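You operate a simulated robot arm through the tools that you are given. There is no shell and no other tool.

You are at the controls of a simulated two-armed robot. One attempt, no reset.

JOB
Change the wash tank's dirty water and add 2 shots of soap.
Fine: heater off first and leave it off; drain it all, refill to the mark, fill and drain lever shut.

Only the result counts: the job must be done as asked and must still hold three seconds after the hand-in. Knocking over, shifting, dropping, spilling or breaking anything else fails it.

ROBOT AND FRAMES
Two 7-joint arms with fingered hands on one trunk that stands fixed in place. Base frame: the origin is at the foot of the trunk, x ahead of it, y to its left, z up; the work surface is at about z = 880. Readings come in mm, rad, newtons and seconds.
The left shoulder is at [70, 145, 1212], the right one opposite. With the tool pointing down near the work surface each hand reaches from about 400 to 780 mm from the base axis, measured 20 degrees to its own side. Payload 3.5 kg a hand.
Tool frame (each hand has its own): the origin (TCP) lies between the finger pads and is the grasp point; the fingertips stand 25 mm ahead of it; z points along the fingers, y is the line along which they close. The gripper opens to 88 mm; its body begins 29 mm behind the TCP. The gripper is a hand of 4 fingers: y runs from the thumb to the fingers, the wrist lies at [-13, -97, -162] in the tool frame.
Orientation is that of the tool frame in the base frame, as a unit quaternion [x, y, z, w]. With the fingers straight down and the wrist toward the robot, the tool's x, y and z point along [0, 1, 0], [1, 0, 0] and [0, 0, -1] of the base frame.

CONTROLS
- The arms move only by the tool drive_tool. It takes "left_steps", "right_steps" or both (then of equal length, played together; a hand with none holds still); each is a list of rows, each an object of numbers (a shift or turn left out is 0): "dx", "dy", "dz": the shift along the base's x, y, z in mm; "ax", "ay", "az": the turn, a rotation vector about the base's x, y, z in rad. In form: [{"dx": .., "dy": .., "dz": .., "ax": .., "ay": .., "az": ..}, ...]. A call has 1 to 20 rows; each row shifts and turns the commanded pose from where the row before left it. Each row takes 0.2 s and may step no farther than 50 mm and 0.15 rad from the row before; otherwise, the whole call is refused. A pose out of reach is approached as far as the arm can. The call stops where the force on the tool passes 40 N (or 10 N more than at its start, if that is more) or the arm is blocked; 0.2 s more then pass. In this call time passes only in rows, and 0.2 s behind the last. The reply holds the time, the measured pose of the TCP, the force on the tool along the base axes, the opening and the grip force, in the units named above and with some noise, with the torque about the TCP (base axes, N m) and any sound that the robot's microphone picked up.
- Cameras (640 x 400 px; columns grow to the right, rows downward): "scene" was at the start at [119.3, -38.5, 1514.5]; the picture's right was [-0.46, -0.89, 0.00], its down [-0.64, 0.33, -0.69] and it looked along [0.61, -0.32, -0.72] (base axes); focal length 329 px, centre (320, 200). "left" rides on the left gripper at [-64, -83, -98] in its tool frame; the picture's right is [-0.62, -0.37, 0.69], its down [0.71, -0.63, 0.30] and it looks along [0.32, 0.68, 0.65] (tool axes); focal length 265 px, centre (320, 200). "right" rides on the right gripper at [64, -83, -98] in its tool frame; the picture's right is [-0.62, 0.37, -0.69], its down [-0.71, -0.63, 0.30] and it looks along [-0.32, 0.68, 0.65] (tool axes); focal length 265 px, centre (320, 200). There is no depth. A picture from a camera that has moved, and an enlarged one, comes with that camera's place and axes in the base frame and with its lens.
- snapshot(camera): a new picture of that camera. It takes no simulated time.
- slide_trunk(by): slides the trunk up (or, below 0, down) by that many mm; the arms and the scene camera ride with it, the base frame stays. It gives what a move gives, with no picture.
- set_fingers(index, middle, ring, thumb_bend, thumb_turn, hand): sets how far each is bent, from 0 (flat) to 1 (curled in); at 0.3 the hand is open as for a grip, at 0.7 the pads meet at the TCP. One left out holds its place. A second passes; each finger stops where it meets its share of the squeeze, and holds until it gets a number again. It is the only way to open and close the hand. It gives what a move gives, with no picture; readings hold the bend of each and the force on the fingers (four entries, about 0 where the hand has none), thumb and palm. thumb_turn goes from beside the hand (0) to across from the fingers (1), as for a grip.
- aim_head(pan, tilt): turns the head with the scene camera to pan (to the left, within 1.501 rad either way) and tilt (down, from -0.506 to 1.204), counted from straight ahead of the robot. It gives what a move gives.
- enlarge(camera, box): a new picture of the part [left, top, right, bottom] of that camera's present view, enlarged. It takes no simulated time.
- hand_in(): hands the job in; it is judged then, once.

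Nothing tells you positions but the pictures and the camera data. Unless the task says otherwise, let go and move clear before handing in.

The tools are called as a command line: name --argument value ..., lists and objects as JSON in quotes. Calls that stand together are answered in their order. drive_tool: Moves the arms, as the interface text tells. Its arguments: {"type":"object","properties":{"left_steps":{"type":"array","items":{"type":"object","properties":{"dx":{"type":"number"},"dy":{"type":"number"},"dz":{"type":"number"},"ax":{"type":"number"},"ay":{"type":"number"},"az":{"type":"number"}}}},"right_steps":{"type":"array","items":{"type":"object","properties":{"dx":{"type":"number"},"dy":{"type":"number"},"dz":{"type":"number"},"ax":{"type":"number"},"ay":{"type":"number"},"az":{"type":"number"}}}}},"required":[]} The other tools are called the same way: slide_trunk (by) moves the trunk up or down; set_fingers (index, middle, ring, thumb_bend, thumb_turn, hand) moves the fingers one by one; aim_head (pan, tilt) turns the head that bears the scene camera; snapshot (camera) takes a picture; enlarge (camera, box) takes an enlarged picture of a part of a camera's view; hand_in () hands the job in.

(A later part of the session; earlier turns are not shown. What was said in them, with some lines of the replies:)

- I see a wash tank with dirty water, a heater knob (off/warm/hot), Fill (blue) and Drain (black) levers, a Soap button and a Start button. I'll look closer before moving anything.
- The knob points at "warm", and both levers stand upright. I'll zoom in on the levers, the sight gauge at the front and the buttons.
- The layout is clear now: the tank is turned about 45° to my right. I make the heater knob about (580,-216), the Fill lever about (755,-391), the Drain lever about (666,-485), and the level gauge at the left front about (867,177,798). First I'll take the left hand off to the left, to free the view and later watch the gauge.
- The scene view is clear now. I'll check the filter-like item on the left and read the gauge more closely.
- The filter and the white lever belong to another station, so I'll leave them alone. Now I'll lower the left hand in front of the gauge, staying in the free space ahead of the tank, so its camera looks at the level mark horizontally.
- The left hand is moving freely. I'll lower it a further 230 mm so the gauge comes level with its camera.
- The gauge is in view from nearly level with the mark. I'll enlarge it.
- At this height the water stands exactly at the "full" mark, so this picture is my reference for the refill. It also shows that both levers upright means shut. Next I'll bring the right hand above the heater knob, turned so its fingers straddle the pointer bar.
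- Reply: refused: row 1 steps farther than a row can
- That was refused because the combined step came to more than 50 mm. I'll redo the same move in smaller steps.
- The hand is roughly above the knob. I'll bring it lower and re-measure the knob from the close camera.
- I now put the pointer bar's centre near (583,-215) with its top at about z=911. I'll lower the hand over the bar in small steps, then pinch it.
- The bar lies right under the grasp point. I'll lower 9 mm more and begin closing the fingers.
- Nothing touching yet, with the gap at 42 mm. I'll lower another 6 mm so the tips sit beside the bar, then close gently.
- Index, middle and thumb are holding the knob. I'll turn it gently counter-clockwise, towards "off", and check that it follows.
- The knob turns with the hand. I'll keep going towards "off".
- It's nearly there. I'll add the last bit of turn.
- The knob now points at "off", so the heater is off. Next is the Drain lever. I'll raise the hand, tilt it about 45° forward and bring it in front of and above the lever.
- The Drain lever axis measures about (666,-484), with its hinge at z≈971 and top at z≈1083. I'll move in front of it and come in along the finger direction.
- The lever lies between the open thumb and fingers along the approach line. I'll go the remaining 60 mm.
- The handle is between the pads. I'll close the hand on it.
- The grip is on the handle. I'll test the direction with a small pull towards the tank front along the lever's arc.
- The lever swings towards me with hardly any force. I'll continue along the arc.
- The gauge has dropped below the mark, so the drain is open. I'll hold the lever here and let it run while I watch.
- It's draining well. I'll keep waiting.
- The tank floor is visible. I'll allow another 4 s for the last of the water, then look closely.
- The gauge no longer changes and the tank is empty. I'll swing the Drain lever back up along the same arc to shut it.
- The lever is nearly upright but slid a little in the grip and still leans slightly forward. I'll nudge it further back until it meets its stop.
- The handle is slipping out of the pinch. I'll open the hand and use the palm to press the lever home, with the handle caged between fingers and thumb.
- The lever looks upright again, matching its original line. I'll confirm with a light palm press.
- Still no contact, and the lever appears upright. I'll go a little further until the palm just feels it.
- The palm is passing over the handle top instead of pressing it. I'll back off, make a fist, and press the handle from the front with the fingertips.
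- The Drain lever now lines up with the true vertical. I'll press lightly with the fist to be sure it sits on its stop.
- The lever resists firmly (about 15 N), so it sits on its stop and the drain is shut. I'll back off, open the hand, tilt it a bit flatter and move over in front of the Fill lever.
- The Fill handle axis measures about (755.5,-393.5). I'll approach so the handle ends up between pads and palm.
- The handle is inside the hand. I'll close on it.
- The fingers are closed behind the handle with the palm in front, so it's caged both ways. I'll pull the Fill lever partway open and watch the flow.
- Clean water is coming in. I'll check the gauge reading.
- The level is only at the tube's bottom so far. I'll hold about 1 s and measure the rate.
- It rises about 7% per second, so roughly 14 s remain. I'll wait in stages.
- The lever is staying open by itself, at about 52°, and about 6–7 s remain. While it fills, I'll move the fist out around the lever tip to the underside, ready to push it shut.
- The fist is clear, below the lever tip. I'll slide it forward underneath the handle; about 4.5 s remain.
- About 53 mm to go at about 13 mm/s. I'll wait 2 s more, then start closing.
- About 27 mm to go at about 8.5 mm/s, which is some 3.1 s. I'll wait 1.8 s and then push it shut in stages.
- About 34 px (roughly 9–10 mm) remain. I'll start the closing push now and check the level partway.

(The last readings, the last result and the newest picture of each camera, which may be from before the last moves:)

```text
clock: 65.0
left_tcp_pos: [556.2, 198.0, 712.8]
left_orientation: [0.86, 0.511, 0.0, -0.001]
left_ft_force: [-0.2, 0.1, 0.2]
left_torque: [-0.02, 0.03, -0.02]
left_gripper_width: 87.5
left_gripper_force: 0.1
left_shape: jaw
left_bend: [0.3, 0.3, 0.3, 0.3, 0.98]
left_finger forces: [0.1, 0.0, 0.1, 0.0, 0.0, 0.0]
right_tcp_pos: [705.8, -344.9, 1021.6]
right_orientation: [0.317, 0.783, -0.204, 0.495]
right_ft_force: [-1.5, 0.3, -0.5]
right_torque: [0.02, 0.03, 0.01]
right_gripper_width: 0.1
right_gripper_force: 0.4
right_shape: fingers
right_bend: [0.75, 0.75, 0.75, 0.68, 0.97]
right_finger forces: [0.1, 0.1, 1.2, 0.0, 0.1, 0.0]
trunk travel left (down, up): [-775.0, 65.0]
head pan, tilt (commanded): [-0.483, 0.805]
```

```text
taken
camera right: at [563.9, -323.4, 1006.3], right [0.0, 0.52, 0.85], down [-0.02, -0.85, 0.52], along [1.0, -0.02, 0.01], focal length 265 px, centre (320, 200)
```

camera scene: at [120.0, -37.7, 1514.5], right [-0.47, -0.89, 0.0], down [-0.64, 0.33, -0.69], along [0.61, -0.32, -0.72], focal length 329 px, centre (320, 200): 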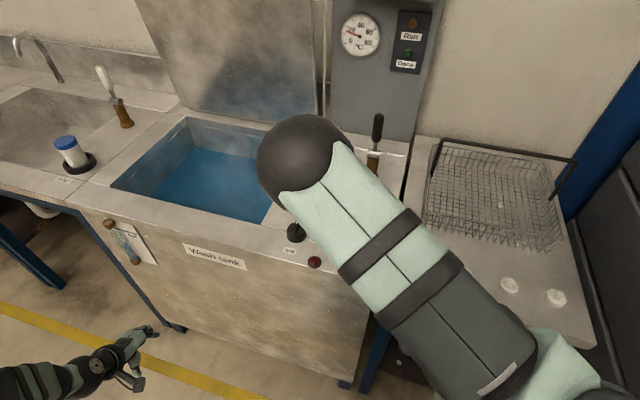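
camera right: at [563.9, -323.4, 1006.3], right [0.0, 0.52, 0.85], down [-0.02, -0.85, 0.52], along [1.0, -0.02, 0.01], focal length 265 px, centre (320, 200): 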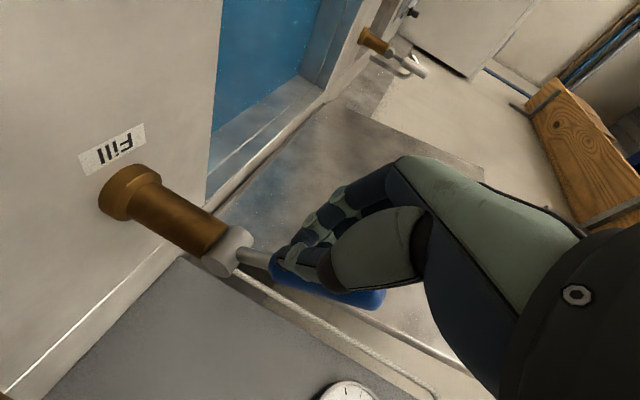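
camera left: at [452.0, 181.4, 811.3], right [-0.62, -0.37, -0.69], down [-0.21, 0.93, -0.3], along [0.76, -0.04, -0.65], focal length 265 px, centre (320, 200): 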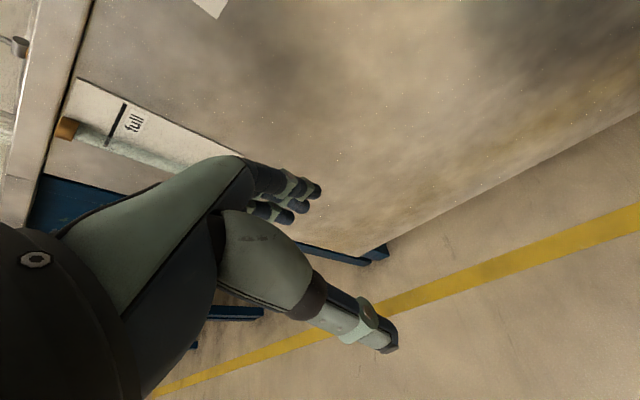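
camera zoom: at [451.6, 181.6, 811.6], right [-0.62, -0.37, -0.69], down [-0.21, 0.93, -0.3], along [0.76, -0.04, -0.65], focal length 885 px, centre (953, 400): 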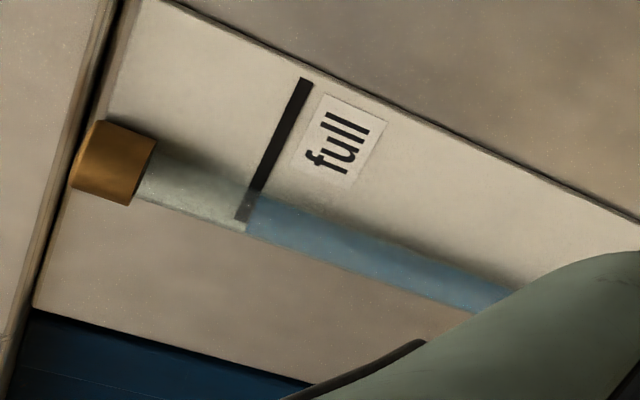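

Only about 2.5 mm left, so I'll finish the push now.

drive_tool --right_steps '[{"dx": 19, "dy": -18.4, "dz": 20}, {"dx": 5, "dy": -4.9, "dz": 3}]'

enlarge --camera "left" --box '[50, 80, 210, 200]'

snapshot --camera "right"

```text
clock: 65.6
left_tcp_pos: [556.5, 196.9, 713.6]
left_orientation: [0.86, 0.51, 0.0, 0.0]
left_ft_force: [-1.2, -0.4, 0.0]
left_torque: [0.0, 0.0, -0.03]
left_gripper_width: 87.6
left_gripper_force: 0.1
left_shape: jaw
left_bend: [0.3, 0.3, 0.3, 0.3, 0.98]
left_finger forces: [0.0, 0.1, 0.0, 0.1, 0.0, 0.1]
right_tcp_pos: [730.0, -368.6, 1045.3]
right_orientation: [0.317, 0.783, -0.204, 0.495]
right_ft_force: [0.2, -0.6, 0.6]
right_torque: [0.02, -0.02, 0.02]
right_gripper_width: 0.0
right_gripper_force: 0.2
right_shape: fingers
right_bend: [0.75, 0.75, 0.75, 0.68, 0.97]
right_finger forces: [0.1, 0.0, 0.4, 0.0, 0.0, 0.0]
trunk travel left (down, up): [-775.0, 65.0]
head pan, tilt (commanded): [-0.483, 0.805]
```

```text
3.33 times, centred on (130, 140) of left
camera zoom: at [451.6, 181.7, 811.6], right [-0.62, -0.37, -0.69], down [-0.21, 0.93, -0.3], along [0.76, -0.04, -0.65], focal length 885 px, centre (953, 400)
```

zoom: 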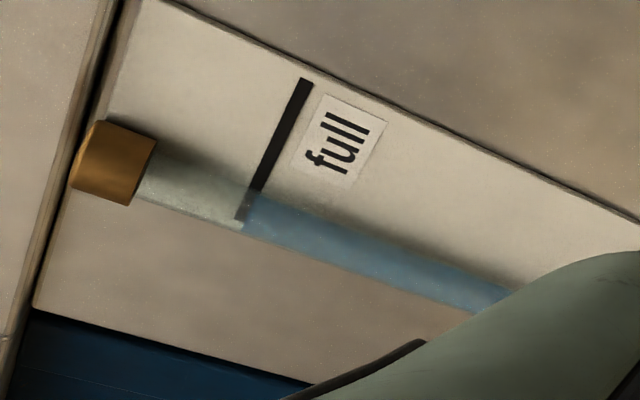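

```text
taken
camera right: at [587.9, -347.3, 1028.8], right [0.0, 0.52, 0.85], down [-0.02, -0.85, 0.52], along [1.0, -0.02, 0.01], focal length 265 px, centre (320, 200)
```

right: 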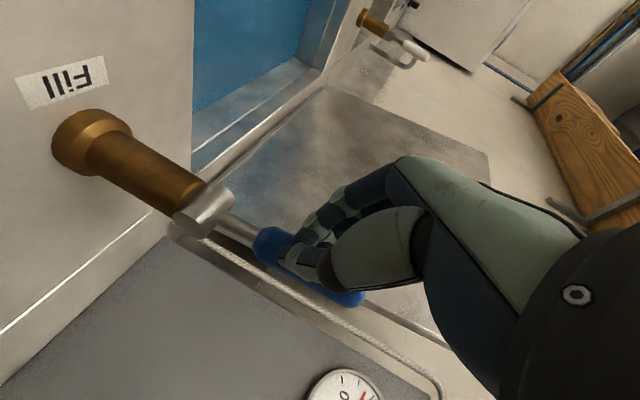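

The level is within about 1.5 mm of the mark and the lever is nearly upright. I'll wait briefly to see whether it still creeps up.

drive_tool --right_steps '[{"dx": 0}]'

enlarge --camera "left" --box '[80, 100, 140, 150]'

```text
clock: 66.0
left_tcp_pos: [556.9, 197.8, 713.2]
left_orientation: [0.86, 0.51, 0.0, 0.0]
left_ft_force: [0.4, 0.5, 0.3]
left_torque: [0.01, -0.02, -0.02]
left_gripper_width: 87.6
left_gripper_force: 0.1
left_shape: jaw
left_bend: [0.3, 0.3, 0.3, 0.3, 0.98]
left_finger forces: [0.1, 0.0, 0.1, 0.1, 0.0, 0.1]
right_tcp_pos: [729.6, -369.6, 1045.1]
right_orientation: [0.318, 0.783, -0.204, 0.495]
right_ft_force: [0.0, 0.7, 0.2]
right_torque: [-0.01, -0.01, 0.0]
right_gripper_width: 0.0
right_gripper_force: 0.2
right_shape: fingers
right_bend: [0.75, 0.75, 0.75, 0.68, 0.97]
right_finger forces: [0.0, 0.0, 0.3, 0.0, 0.0, 0.0]
trunk travel left (down, up): [-775.0, 65.0]
head pan, tilt (commanded): [-0.483, 0.805]
```

```text
8.00 times, centred on (110, 125) of left
camera zoom: at [451.5, 181.6, 811.7], right [-0.62, -0.37, -0.69], down [-0.21, 0.93, -0.3], along [0.76, -0.04, -0.65], focal length 2123 px, centre (2000, 800)
```

zoom: 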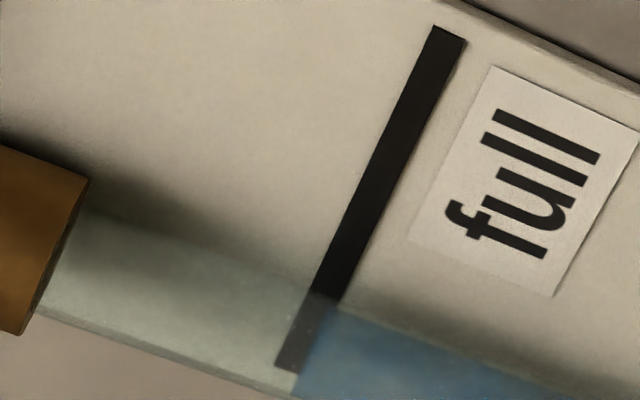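

The level is at the mark's lower edge, within about 1–1.5 mm. I'll now press the lever firmly to its shut stop.

drive_tool --right_steps '[{"dx": 2.9, "dy": -2.8}, {"dx": 2.9, "dy": -2.8}]'

enlarge --camera "left" --box '[80, 100, 140, 150]'

snapshot --camera "right"

```text
clock: 66.6
left_tcp_pos: [555.9, 197.1, 713.2]
left_orientation: [0.86, 0.51, 0.0, -0.001]
left_ft_force: [-0.1, 0.1, 0.8]
left_torque: [0.0, -0.02, -0.06]
left_gripper_width: 87.7
left_gripper_force: 0.1
left_shape: jaw
left_bend: [0.3, 0.3, 0.3, 0.3, 0.98]
left_finger forces: [0.0, 0.0, 0.1, 0.1, 0.1, 0.0]
right_tcp_pos: [735.3, -374.8, 1045.5]
right_orientation: [0.317, 0.782, -0.203, 0.496]
right_ft_force: [-0.3, 1.4, 0.2]
right_torque: [0.0, -0.04, -0.01]
right_gripper_width: 0.1
right_gripper_force: 0.0
right_shape: fingers
right_bend: [0.75, 0.75, 0.75, 0.68, 0.97]
right_finger forces: [0.0, 0.1, 0.5, 0.0, 0.0, 0.0]
trunk travel left (down, up): [-775.0, 65.0]
head pan, tilt (commanded): [-0.483, 0.805]
```

```text
8.00 times, centred on (110, 125) of left
camera zoom: at [451.6, 181.6, 811.7], right [-0.62, -0.37, -0.69], down [-0.21, 0.93, -0.3], along [0.76, -0.04, -0.65], focal length 2123 px, centre (2000, 800)
```

zoom: 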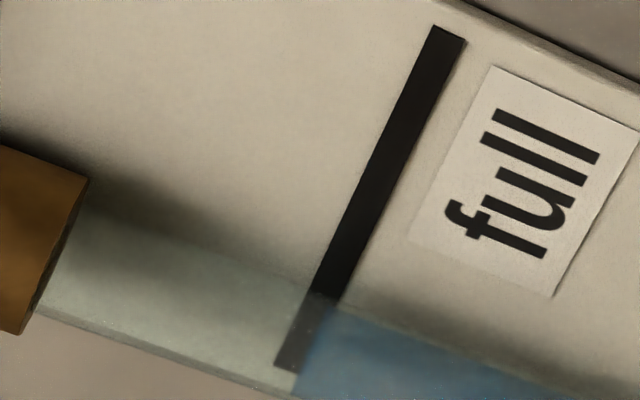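

```text
taken
camera right: at [593.3, -353.3, 1029.6], right [0.0, 0.52, 0.85], down [-0.02, -0.85, 0.52], along [1.0, -0.02, 0.01], focal length 265 px, centre (320, 200)
```

right: 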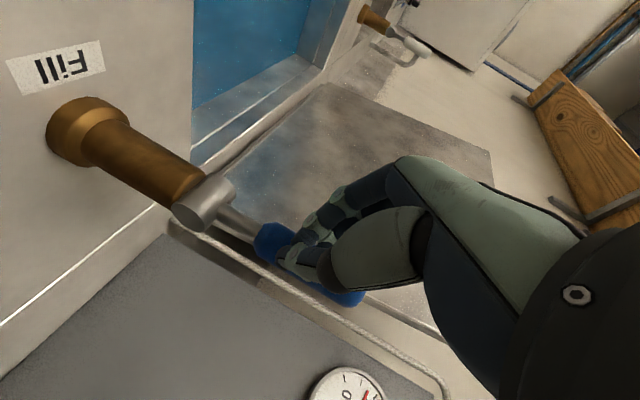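

The level is steady at the mark. I'll press on until the stop resists.

drive_tool --right_steps '[{"dx": 2.2, "dy": -2.1}, {"dx": 2.2, "dy": -2.1}]'

enlarge --camera "left" --box '[80, 100, 140, 150]'

```text
clock: 67.2
left_tcp_pos: [555.9, 198.3, 713.4]
left_orientation: [0.86, 0.51, 0.001, 0.001]
left_ft_force: [0.3, 0.3, 0.5]
left_torque: [0.0, 0.02, 0.02]
left_gripper_width: 87.7
left_gripper_force: 0.0
left_shape: jaw
left_bend: [0.3, 0.3, 0.3, 0.3, 0.98]
left_finger forces: [0.0, 0.0, 0.0, 0.0, 0.0, 0.0]
right_tcp_pos: [738.3, -377.4, 1044.9]
right_orientation: [0.317, 0.783, -0.203, 0.495]
right_ft_force: [-4.1, 4.3, -0.3]
right_torque: [-0.07, -0.05, 0.0]
right_gripper_width: 0.3
right_gripper_force: 2.8
right_shape: fingers
right_bend: [0.75, 0.75, 0.76, 0.68, 0.97]
right_finger forces: [0.0, 1.0, 4.5, 0.0, 0.0, 0.0]
trunk travel left (down, up): [-775.0, 65.0]
head pan, tilt (commanded): [-0.483, 0.805]
```

```text
8.00 times, centred on (110, 125) of left
camera zoom: at [450.7, 182.5, 811.9], right [-0.62, -0.37, -0.69], down [-0.21, 0.93, -0.31], along [0.76, -0.04, -0.65], focal length 2123 px, centre (2000, 800)
```

zoom: 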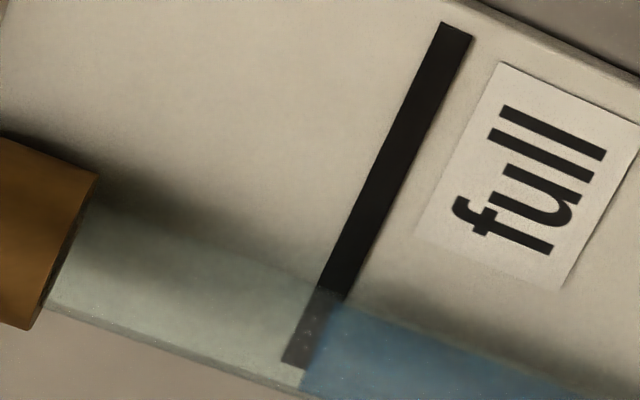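

drive_tool --right_steps '[{"dx": 1.5, "dy": -1.4}, {"dx": 1.0, "dy": -1.0}]'

drive_tool --right_steps '[{"dx": -15, "dy": 14.5}, {"dx": -20, "dy": 19.3, "dz": 10}, {"dx": -20, "dy": 19.3, "dz": 20}]'

snapshot --camera "right"

enlarge --camera "left" --box '[80, 100, 140, 150]'

```text
clock: 67.8
left_tcp_pos: [555.7, 198.7, 712.8]
left_orientation: [0.86, 0.511, 0.0, 0.001]
left_ft_force: [-0.2, -0.4, -0.3]
left_torque: [0.0, -0.01, 0.02]
left_gripper_width: 87.8
left_gripper_force: 0.1
left_shape: jaw
left_bend: [0.3, 0.3, 0.3, 0.3, 0.98]
left_finger forces: [0.1, 0.0, 0.0, 0.0, 0.0, 0.0]
right_tcp_pos: [740.2, -377.1, 1046.0]
right_orientation: [0.317, 0.783, -0.203, 0.495]
right_ft_force: [-10.9, 10.7, -3.9]
right_torque: [-0.13, -0.1, -0.02]
right_gripper_width: 0.1
right_gripper_force: 8.2
right_shape: fingers
right_bend: [0.75, 0.76, 0.77, 0.68, 0.97]
right_finger forces: [0.0, 3.2, 12.0, 0.1, 0.0, 0.1]
trunk travel left (down, up): [-775.0, 65.0]
head pan, tilt (commanded): [-0.483, 0.805]
```

```text
clock: 68.6
left_tcp_pos: [556.8, 198.7, 714.6]
left_orientation: [0.86, 0.51, 0.0, 0.001]
left_ft_force: [-0.3, 0.2, -0.5]
left_torque: [0.0, -0.02, -0.01]
left_gripper_width: 87.8
left_gripper_force: 0.1
left_shape: jaw
left_bend: [0.3, 0.3, 0.3, 0.3, 0.98]
left_finger forces: [0.0, 0.0, 0.0, 0.0, 0.0, 0.1]
right_tcp_pos: [687.3, -328.2, 1075.3]
right_orientation: [0.317, 0.782, -0.203, 0.497]
right_ft_force: [0.5, -1.4, -0.1]
right_torque: [0.0, 0.04, 0.05]
right_gripper_width: 0.2
right_gripper_force: 0.0
right_shape: fingers
right_bend: [0.75, 0.75, 0.75, 0.68, 0.97]
right_finger forces: [0.0, 0.0, 0.0, 0.0, 0.1, 0.0]
trunk travel left (down, up): [-775.0, 65.0]
head pan, tilt (commanded): [-0.483, 0.805]
```

```text
taken
camera right: at [545.3, -306.2, 1058.4], right [0.0, 0.52, 0.85], down [-0.02, -0.85, 0.52], along [1.0, -0.02, 0.01], focal length 265 px, centre (320, 200)
```

right: 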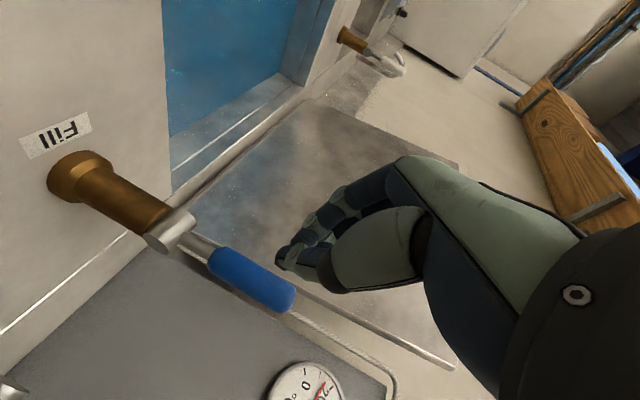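

```text
8.00 times, centred on (110, 125) of left
camera zoom: at [450.9, 182.3, 811.9], right [-0.62, -0.37, -0.69], down [-0.21, 0.93, -0.31], along [0.76, -0.04, -0.65], focal length 2123 px, centre (2000, 800)
```

zoom: 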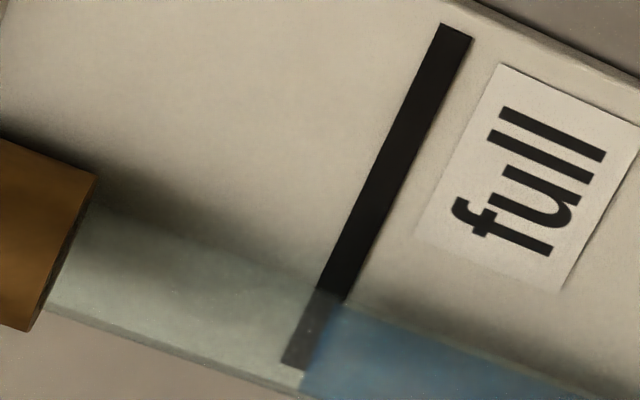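

Fill is shut hard on its stop and the level holds at the mark. Now the soap. I'll turn the fist to point straight down and move above the Soap button, well away from Start.

drive_tool --right_steps '[{"dx": -10, "dy": 5, "dz": 10, "ax": 0.088, "ay": 0.091}, {"dx": -18, "dy": -5, "dz": 5, "ax": 0.088, "ay": 0.091}, {"dx": -18, "dy": -5, "dz": 5, "ax": 0.088, "ay": 0.091}, {"dx": -20, "dy": -6, "ax": 0.088, "ay": 0.091}, {"dx": -20, "dy": -6, "ax": 0.088, "ay": 0.091}, {"dx": -20, "dy": -6, "ax": 0.088, "ay": 0.091}, {"dx": -20, "dy": -6, "ax": 0.088, "ay": 0.091}, {"dx": -20, "dy": -6, "ax": 0.088, "ay": 0.091}, {"dx": -20, "dy": -6, "ax": 0.088, "ay": 0.091}]'

snapshot --camera "right"

snapshot --camera "scene"

```text
clock: 70.6
left_tcp_pos: [556.3, 197.3, 712.4]
left_orientation: [0.86, 0.51, 0.001, -0.001]
left_ft_force: [0.5, 0.1, 0.0]
left_torque: [-0.02, -0.01, -0.01]
left_gripper_width: 87.6
left_gripper_force: 0.0
left_shape: jaw
left_bend: [0.3, 0.3, 0.3, 0.3, 0.98]
left_finger forces: [0.1, 0.0, 0.0, 0.1, 0.0, 0.0]
right_tcp_pos: [520.9, -370.3, 1096.4]
right_orientation: [0.374, 0.927, -0.001, -0.006]
right_ft_force: [0.4, -0.2, -0.4]
right_torque: [0.02, 0.01, 0.01]
right_gripper_width: 0.3
right_gripper_force: 0.3
right_shape: fingers
right_bend: [0.75, 0.75, 0.75, 0.68, 0.97]
right_finger forces: [0.0, 0.0, 0.0, 0.0, 0.1, 0.1]
trunk travel left (down, up): [-775.0, 65.0]
head pan, tilt (commanded): [-0.483, 0.805]
```

```text
taken
camera right: at [416.7, -385.5, 1194.9], right [0.71, -0.17, 0.68], down [0.07, -0.95, -0.31], along [0.7, 0.27, -0.66], focal length 265 px, centre (320, 200)
```

right: 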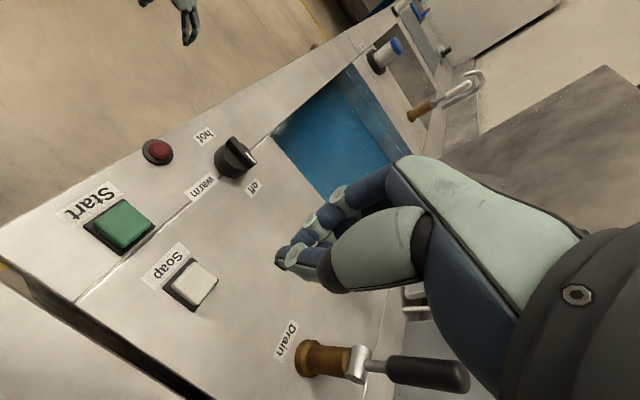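

```text
taken
camera scene: at [118.9, -40.0, 1514.5], right [-0.47, -0.89, 0.0], down [-0.64, 0.34, -0.69], along [0.61, -0.32, -0.72], focal length 329 px, centre (320, 200)
```

scene: 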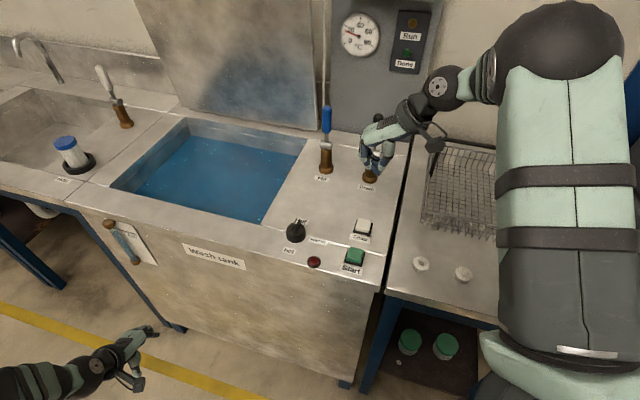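

The Soap button measures about (523.5,-371.5), top at z≈895. The hand is above it, so I'll lower to just over the button and check.

drive_tool --right_steps '[{"dx": 2.5, "dy": -1.2, "dz": -40}, {"dz": -40}, {"dz": -40}, {"dz": -30}]'

snapshot --camera "right"

enlarge --camera "scene" --box '[310, 170, 430, 280]'

```text
clock: 71.6
left_tcp_pos: [556.0, 197.4, 712.8]
left_orientation: [0.859, 0.512, 0.0, 0.0]
left_ft_force: [0.3, -0.3, 0.1]
left_torque: [0.03, -0.02, -0.04]
left_gripper_width: 87.5
left_gripper_force: 0.1
left_shape: jaw
left_bend: [0.3, 0.3, 0.3, 0.3, 0.98]
left_finger forces: [0.0, 0.0, 0.0, 0.0, 0.1, 0.0]
right_tcp_pos: [524.0, -371.1, 945.9]
right_orientation: [0.374, 0.928, 0.0, -0.006]
right_ft_force: [0.0, -0.2, -0.2]
right_torque: [-0.03, 0.0, 0.01]
right_gripper_width: 0.1
right_gripper_force: 0.1
right_shape: fingers
right_bend: [0.75, 0.75, 0.75, 0.68, 0.97]
right_finger forces: [0.0, 0.0, 0.0, 0.1, 0.1, 0.0]
trunk travel left (down, up): [-775.0, 65.0]
head pan, tilt (commanded): [-0.483, 0.805]
```

```text
taken
camera right: at [421.4, -387.2, 1044.8], right [0.71, -0.17, 0.69], down [0.07, -0.95, -0.31], along [0.7, 0.27, -0.66], focal length 265 px, centre (320, 200)
```

right: 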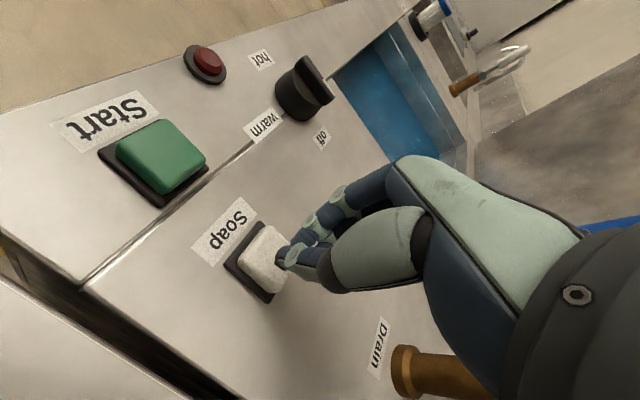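

```text
3.64 times, centred on (370, 225) of scene
camera zoom: at [120.2, -39.3, 1514.5], right [-0.47, -0.89, 0.0], down [-0.64, 0.34, -0.69], along [0.61, -0.32, -0.72], focal length 1198 px, centre (138, 109)
```

zoom: 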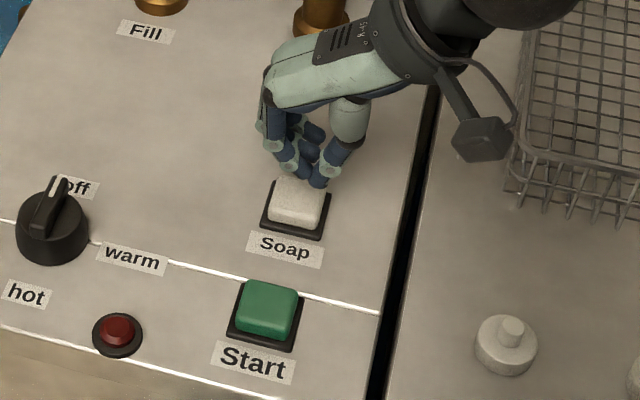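

The fist is centred over the Soap button. I'll descend slowly until I feel it.

drive_tool --right_steps '[{"dz": -15}, {"dz": -4}, {"dz": -4}]'

enlarge --camera "scene" --box '[310, 170, 430, 280]'

```text
clock: 72.4
left_tcp_pos: [556.0, 197.5, 712.7]
left_orientation: [0.86, 0.51, 0.0, 0.0]
left_ft_force: [-0.2, 0.0, 0.4]
left_torque: [-0.01, 0.0, 0.05]
left_gripper_width: 87.8
left_gripper_force: 0.1
left_shape: jaw
left_bend: [0.3, 0.3, 0.3, 0.3, 0.98]
left_finger forces: [0.2, 0.1, 0.0, 0.1, 0.1, 0.0]
right_tcp_pos: [524.4, -370.0, 922.3]
right_orientation: [0.373, 0.928, -0.001, -0.004]
right_ft_force: [-0.8, 0.5, 1.6]
right_torque: [0.03, -0.01, 0.02]
right_gripper_width: 0.0
right_gripper_force: 1.3
right_shape: fingers
right_bend: [0.75, 0.75, 0.75, 0.68, 0.98]
right_finger forces: [0.1, 0.0, 0.0, 0.1, 2.9, 0.1]
trunk travel left (down, up): [-775.0, 65.0]
head pan, tilt (commanded): [-0.483, 0.805]
heard: click
```

```text
3.64 times, centred on (370, 225) of scene
camera zoom: at [118.9, -38.1, 1514.6], right [-0.46, -0.89, 0.0], down [-0.64, 0.33, -0.69], along [0.61, -0.32, -0.72], focal length 1198 px, centre (138, 109)
```

zoom: 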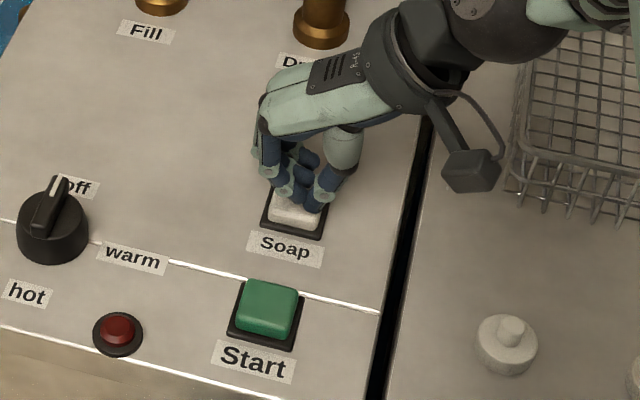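

I heard a click, so that's the first press. I'll release it fully and look at the tank.

drive_tool --right_steps '[{"dz": 12}, {"dz": 13}]'

snapshot --camera "scene"

enlarge --camera "scene" --box '[110, 100, 430, 280]'

```text
clock: 73.0
left_tcp_pos: [557.5, 196.5, 712.7]
left_orientation: [0.86, 0.51, 0.0, 0.0]
left_ft_force: [0.3, 0.3, 0.2]
left_torque: [-0.01, -0.03, -0.04]
left_gripper_width: 87.5
left_gripper_force: 0.1
left_shape: jaw
left_bend: [0.3, 0.3, 0.3, 0.3, 0.98]
left_finger forces: [0.1, 0.0, 0.0, 0.0, 0.1, 0.1]
right_tcp_pos: [523.0, -371.3, 947.6]
right_orientation: [0.374, 0.927, -0.001, -0.005]
right_ft_force: [-0.7, 0.5, -0.7]
right_torque: [0.01, 0.02, 0.01]
right_gripper_width: 0.0
right_gripper_force: 0.0
right_shape: fingers
right_bend: [0.75, 0.75, 0.75, 0.68, 0.97]
right_finger forces: [0.0, 0.1, 0.0, 0.0, 0.0, 0.0]
trunk travel left (down, up): [-775.0, 65.0]
head pan, tilt (commanded): [-0.483, 0.805]
```

```text
taken
camera scene: at [118.8, -38.0, 1514.5], right [-0.46, -0.89, 0.0], down [-0.64, 0.33, -0.69], along [0.61, -0.32, -0.72], focal length 329 px, centre (320, 200)
```

scene: 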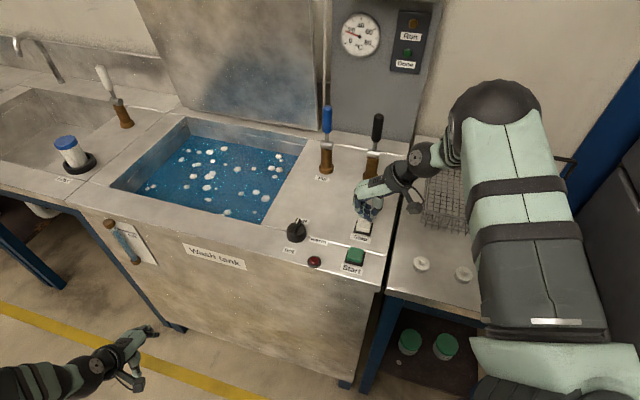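

```text
2.00 times, centred on (270, 190) of scene
camera zoom: at [118.8, -38.0, 1514.5], right [-0.46, -0.89, 0.0], down [-0.64, 0.33, -0.69], along [0.61, -0.32, -0.72], focal length 659 px, centre (420, 220)
```

zoom: 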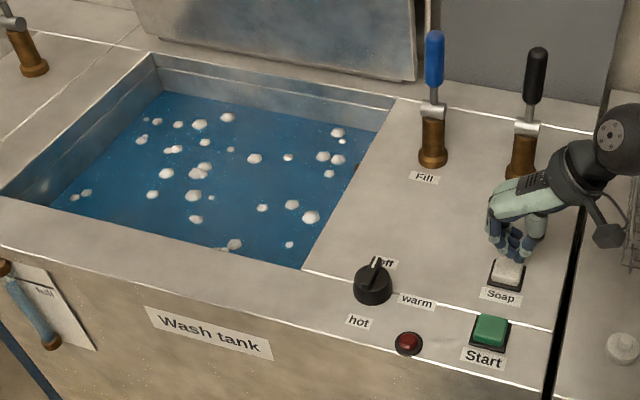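

Suds have appeared, so the first shot is in. Now I'll press again for the second one.

drive_tool --right_steps '[{"dz": -17}, {"dz": -4}, {"dz": -4}]'

enlarge --camera "scene" --box '[110, 100, 430, 280]'

```text
clock: 73.8
left_tcp_pos: [556.7, 197.5, 711.8]
left_orientation: [0.86, 0.511, 0.0, 0.0]
left_ft_force: [-0.5, 0.0, -0.5]
left_torque: [0.01, -0.01, -0.01]
left_gripper_width: 87.7
left_gripper_force: 0.0
left_shape: jaw
left_bend: [0.3, 0.3, 0.3, 0.3, 0.98]
left_finger forces: [0.0, 0.0, 0.0, 0.0, 0.1, 0.0]
right_tcp_pos: [524.3, -370.7, 923.2]
right_orientation: [0.374, 0.927, -0.001, -0.004]
right_ft_force: [-0.7, 0.1, 0.7]
right_torque: [0.0, 0.02, 0.01]
right_gripper_width: 0.0
right_gripper_force: 1.8
right_shape: fingers
right_bend: [0.75, 0.75, 0.75, 0.68, 0.97]
right_finger forces: [0.0, 0.1, 0.0, 0.0, 2.8, 0.1]
trunk travel left (down, up): [-775.0, 65.0]
head pan, tilt (commanded): [-0.483, 0.805]
```

```text
2.00 times, centred on (270, 190) of scene
camera zoom: at [119.1, -38.3, 1514.6], right [-0.46, -0.89, 0.0], down [-0.64, 0.33, -0.69], along [0.61, -0.32, -0.72], focal length 659 px, centre (420, 220)
```

zoom: 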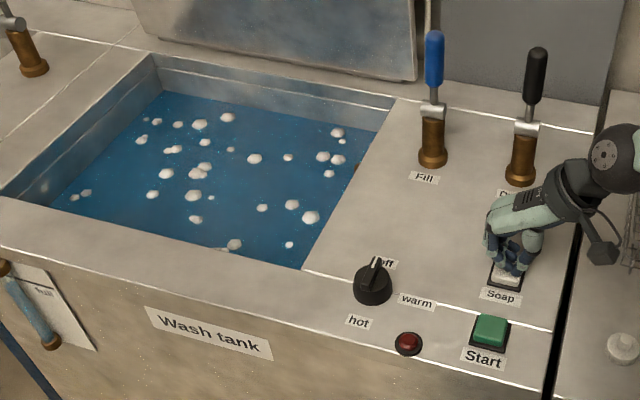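

No click yet at this depth, and the suds are unchanged. I'll press slightly deeper, 1.5 mm at a time, until it clicks.

drive_tool --right_steps '[{"dz": -1.5}]'

```text
clock: 74.2
left_tcp_pos: [556.5, 198.5, 712.9]
left_orientation: [0.86, 0.511, 0.0, 0.0]
left_ft_force: [-0.9, -0.7, 0.1]
left_torque: [0.0, 0.0, -0.03]
left_gripper_width: 87.7
left_gripper_force: 0.0
left_shape: jaw
left_bend: [0.3, 0.3, 0.3, 0.3, 0.98]
left_finger forces: [0.1, 0.1, 0.0, 0.0, 0.0, 0.0]
right_tcp_pos: [523.3, -369.8, 922.1]
right_orientation: [0.374, 0.928, -0.001, -0.004]
right_ft_force: [0.1, 0.2, 2.0]
right_torque: [-0.05, 0.07, -0.01]
right_gripper_width: 0.0
right_gripper_force: 1.8
right_shape: fingers
right_bend: [0.75, 0.75, 0.75, 0.68, 0.97]
right_finger forces: [0.0, 0.0, 0.0, 0.0, 4.0, 0.0]
trunk travel left (down, up): [-775.0, 65.0]
head pan, tilt (commanded): [-0.483, 0.805]
heard: click
```

There's the second click. I'll release straight up and compare the suds.

drive_tool --right_steps '[{"dz": 15}, {"dz": 25}, {"dz": 40}]'

enlarge --camera "scene" --box '[110, 100, 430, 280]'

enlarge --camera "left" --box '[80, 100, 140, 150]'

```text
clock: 75.0
left_tcp_pos: [555.3, 197.4, 713.3]
left_orientation: [0.86, 0.51, 0.0, 0.001]
left_ft_force: [0.2, 0.0, 0.8]
left_torque: [0.01, 0.01, 0.01]
left_gripper_width: 87.8
left_gripper_force: 0.1
left_shape: jaw
left_bend: [0.3, 0.3, 0.3, 0.3, 0.98]
left_finger forces: [0.0, 0.0, 0.0, 0.0, 0.0, 0.0]
right_tcp_pos: [523.9, -372.2, 1000.4]
right_orientation: [0.374, 0.928, -0.002, -0.004]
right_ft_force: [0.1, -1.0, 0.3]
right_torque: [0.02, 0.01, -0.03]
right_gripper_width: 0.0
right_gripper_force: 0.1
right_shape: fingers
right_bend: [0.75, 0.75, 0.75, 0.68, 0.97]
right_finger forces: [0.0, 0.0, 0.0, 0.0, 0.0, 0.1]
trunk travel left (down, up): [-775.0, 65.0]
head pan, tilt (commanded): [-0.483, 0.805]
```

```text
2.00 times, centred on (270, 190) of scene
camera zoom: at [118.2, -37.5, 1514.6], right [-0.46, -0.89, 0.0], down [-0.64, 0.33, -0.69], along [0.61, -0.32, -0.72], focal length 659 px, centre (420, 220)
```

zoom: 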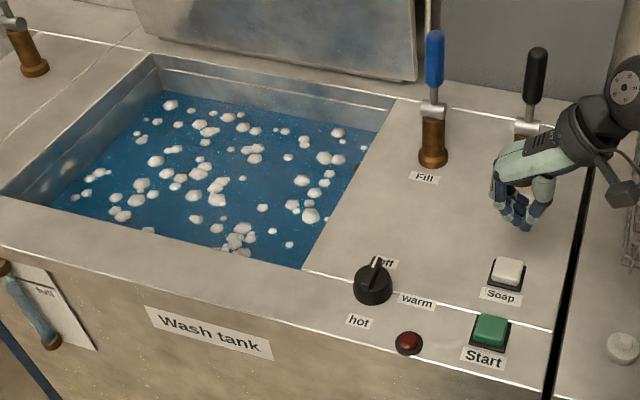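

```text
8.00 times, centred on (110, 125) of left
camera zoom: at [450.9, 182.2, 811.9], right [-0.62, -0.37, -0.69], down [-0.21, 0.93, -0.31], along [0.76, -0.04, -0.65], focal length 2123 px, centre (2000, 800)
```

zoom: 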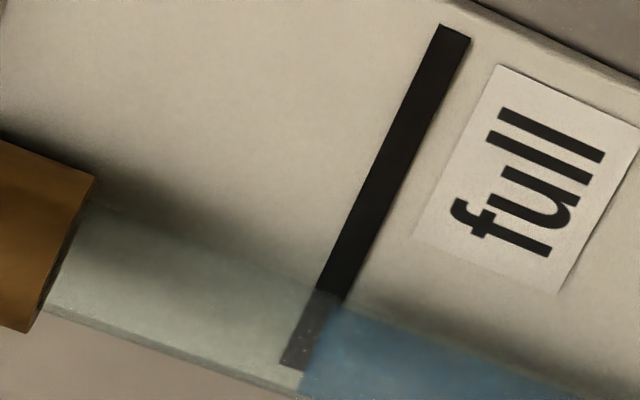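

The suds have roughly doubled, so both shots are in, and the level is unchanged. I'll compare the gauge at the same zoom as my first reference, and check the levers once more.

enlarge --camera "left" --box '[50, 80, 170, 180]'

enlarge --camera "scene" --box '[305, 95, 395, 195]'

enlarge --camera "scene" --box '[95, 205, 175, 275]'

```text
4.00 times, centred on (110, 130) of left
camera zoom: at [450.9, 182.2, 811.9], right [-0.62, -0.37, -0.69], down [-0.21, 0.93, -0.31], along [0.76, -0.04, -0.65], focal length 1062 px, centre (1160, 480)
```

zoom: 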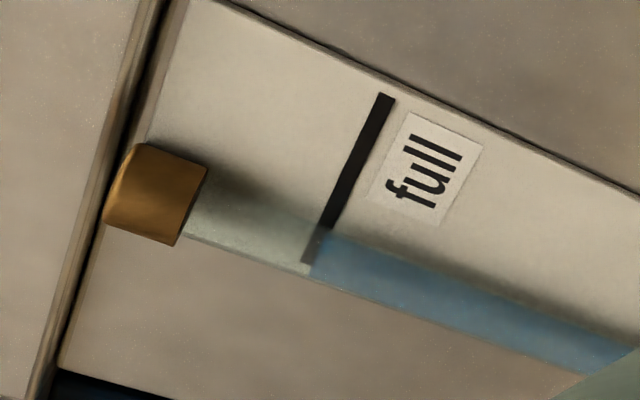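

```text
4.00 times, centred on (350, 145) of scene
camera zoom: at [118.2, -37.5, 1514.6], right [-0.46, -0.89, 0.0], down [-0.64, 0.33, -0.69], along [0.61, -0.32, -0.72], focal length 1317 px, centre (200, 420)
```

zoom: 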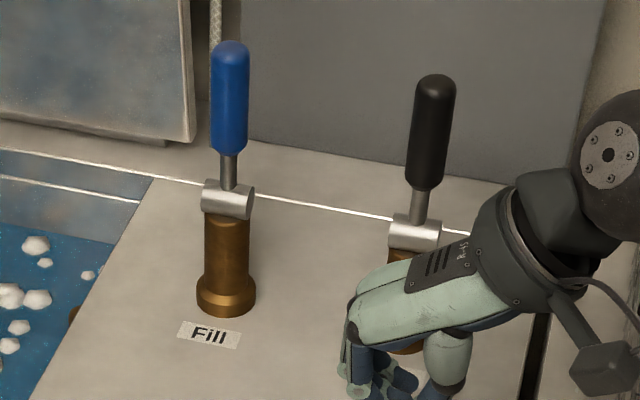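

```text
5.71 times, centred on (135, 240) of scene
camera zoom: at [118.2, -37.5, 1514.6], right [-0.46, -0.89, 0.0], down [-0.64, 0.33, -0.69], along [0.61, -0.32, -0.72], focal length 1882 px, centre (1377, -29)
```

zoom: 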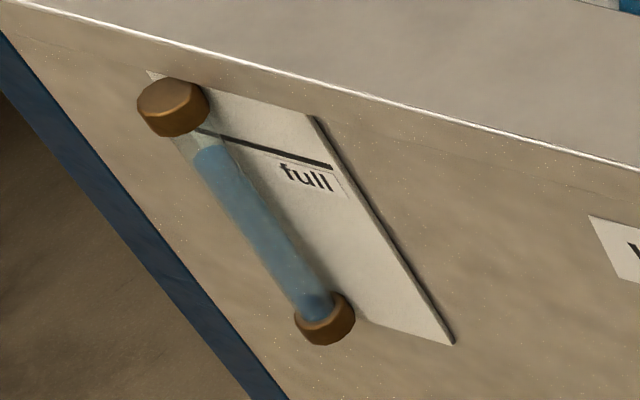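

Both levers match their original shut positions, the knob is on off, and the level sits at the mark. I'll move the right hand up and clear, then do one last check.

drive_tool --right_steps '[{"dz": 45}, {"dz": 45}, {"dz": 45}, {"dx": -30, "dy": -15, "dz": 20}, {"dx": -35, "dy": -15}, {"dx": -35, "dy": -15}]'

snapshot --camera "scene"

enlarge --camera "left" --box '[80, 100, 140, 150]'

enlarge --camera "scene" --box '[260, 80, 420, 280]'

```text
clock: 76.4
left_tcp_pos: [556.0, 197.8, 713.8]
left_orientation: [0.86, 0.51, 0.001, 0.0]
left_ft_force: [0.2, 0.6, -0.6]
left_torque: [0.02, 0.03, -0.03]
left_gripper_width: 87.6
left_gripper_force: 0.1
left_shape: jaw
left_bend: [0.3, 0.3, 0.3, 0.3, 0.98]
left_finger forces: [0.1, 0.0, 0.0, 0.0, 0.0, 0.1]
right_tcp_pos: [424.3, -413.3, 1154.1]
right_orientation: [0.374, 0.927, -0.001, -0.004]
right_ft_force: [-0.5, 0.4, -0.9]
right_torque: [0.03, 0.02, 0.02]
right_gripper_width: 0.0
right_gripper_force: 0.1
right_shape: fingers
right_bend: [0.75, 0.75, 0.75, 0.68, 0.97]
right_finger forces: [0.0, 0.0, 0.1, 0.0, 0.0, 0.0]
trunk travel left (down, up): [-775.0, 65.0]
head pan, tilt (commanded): [-0.483, 0.805]
```

```text
taken
camera scene: at [118.0, -38.7, 1514.6], right [-0.46, -0.89, 0.0], down [-0.64, 0.33, -0.69], along [0.61, -0.32, -0.72], focal length 329 px, centre (320, 200)
```

scene: 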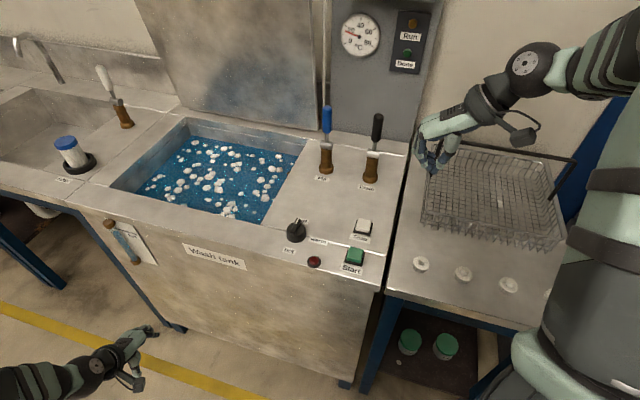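

```text
8.00 times, centred on (110, 125) of left
camera zoom: at [450.8, 181.5, 812.1], right [-0.62, -0.37, -0.69], down [-0.21, 0.93, -0.3], along [0.76, -0.04, -0.65], focal length 2123 px, centre (2000, 800)
```

zoom: 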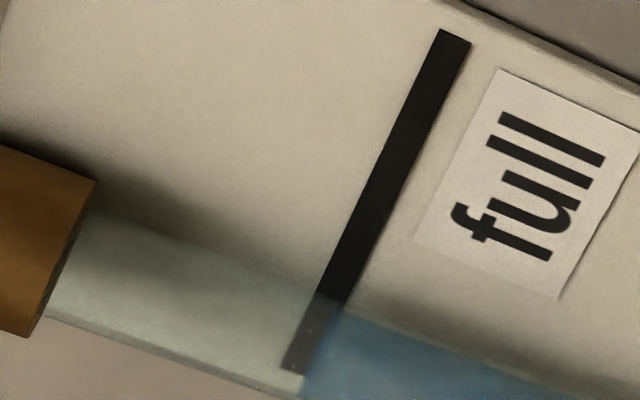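

```text
2.00 times, centred on (340, 180) of scene
camera zoom: at [118.0, -38.7, 1514.6], right [-0.46, -0.89, 0.0], down [-0.64, 0.33, -0.69], along [0.61, -0.32, -0.72], focal length 659 px, centre (280, 240)
```

zoom: 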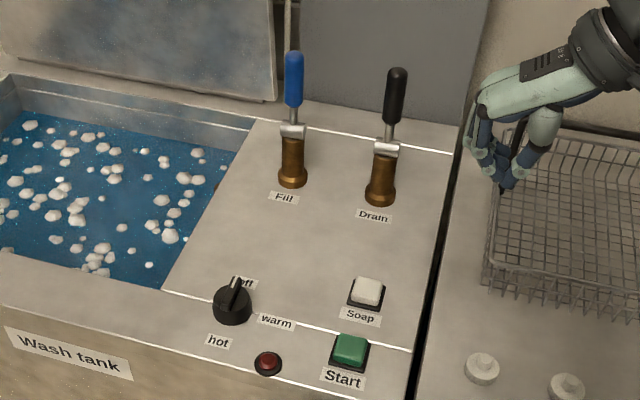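

The final check is good: heater knob on off, fresh water at the full mark and steady, two shots of soap in, both levers upright and shut, and both hands clear. I'm handing it in.

hand_in

```text
The job is handed in.
```

The wash tank's dirty water has been changed and 2 shots of soap added. I've handed the job in, but no verdict came back.

- **Heater:** I turned it off first, and the knob still points at "off".
- **Drain:** the tank ran until its floor was bare and the gauge stopped changing. The Drain lever is back upright against its stop.
- **Refill:** the clean water stands at the lower edge of the "full" line, about 1–1.5 mm below its middle. It held steady for about 10 s after I shut the Fill lever against its stop.
- **Soap:** I pressed the Soap button twice, with one click each time. Suds appeared after the first press and roughly doubled after the second.

I didn't press Start, and nothing was knocked over, moved or spilled that I could see. Both hands are clear of the tank.
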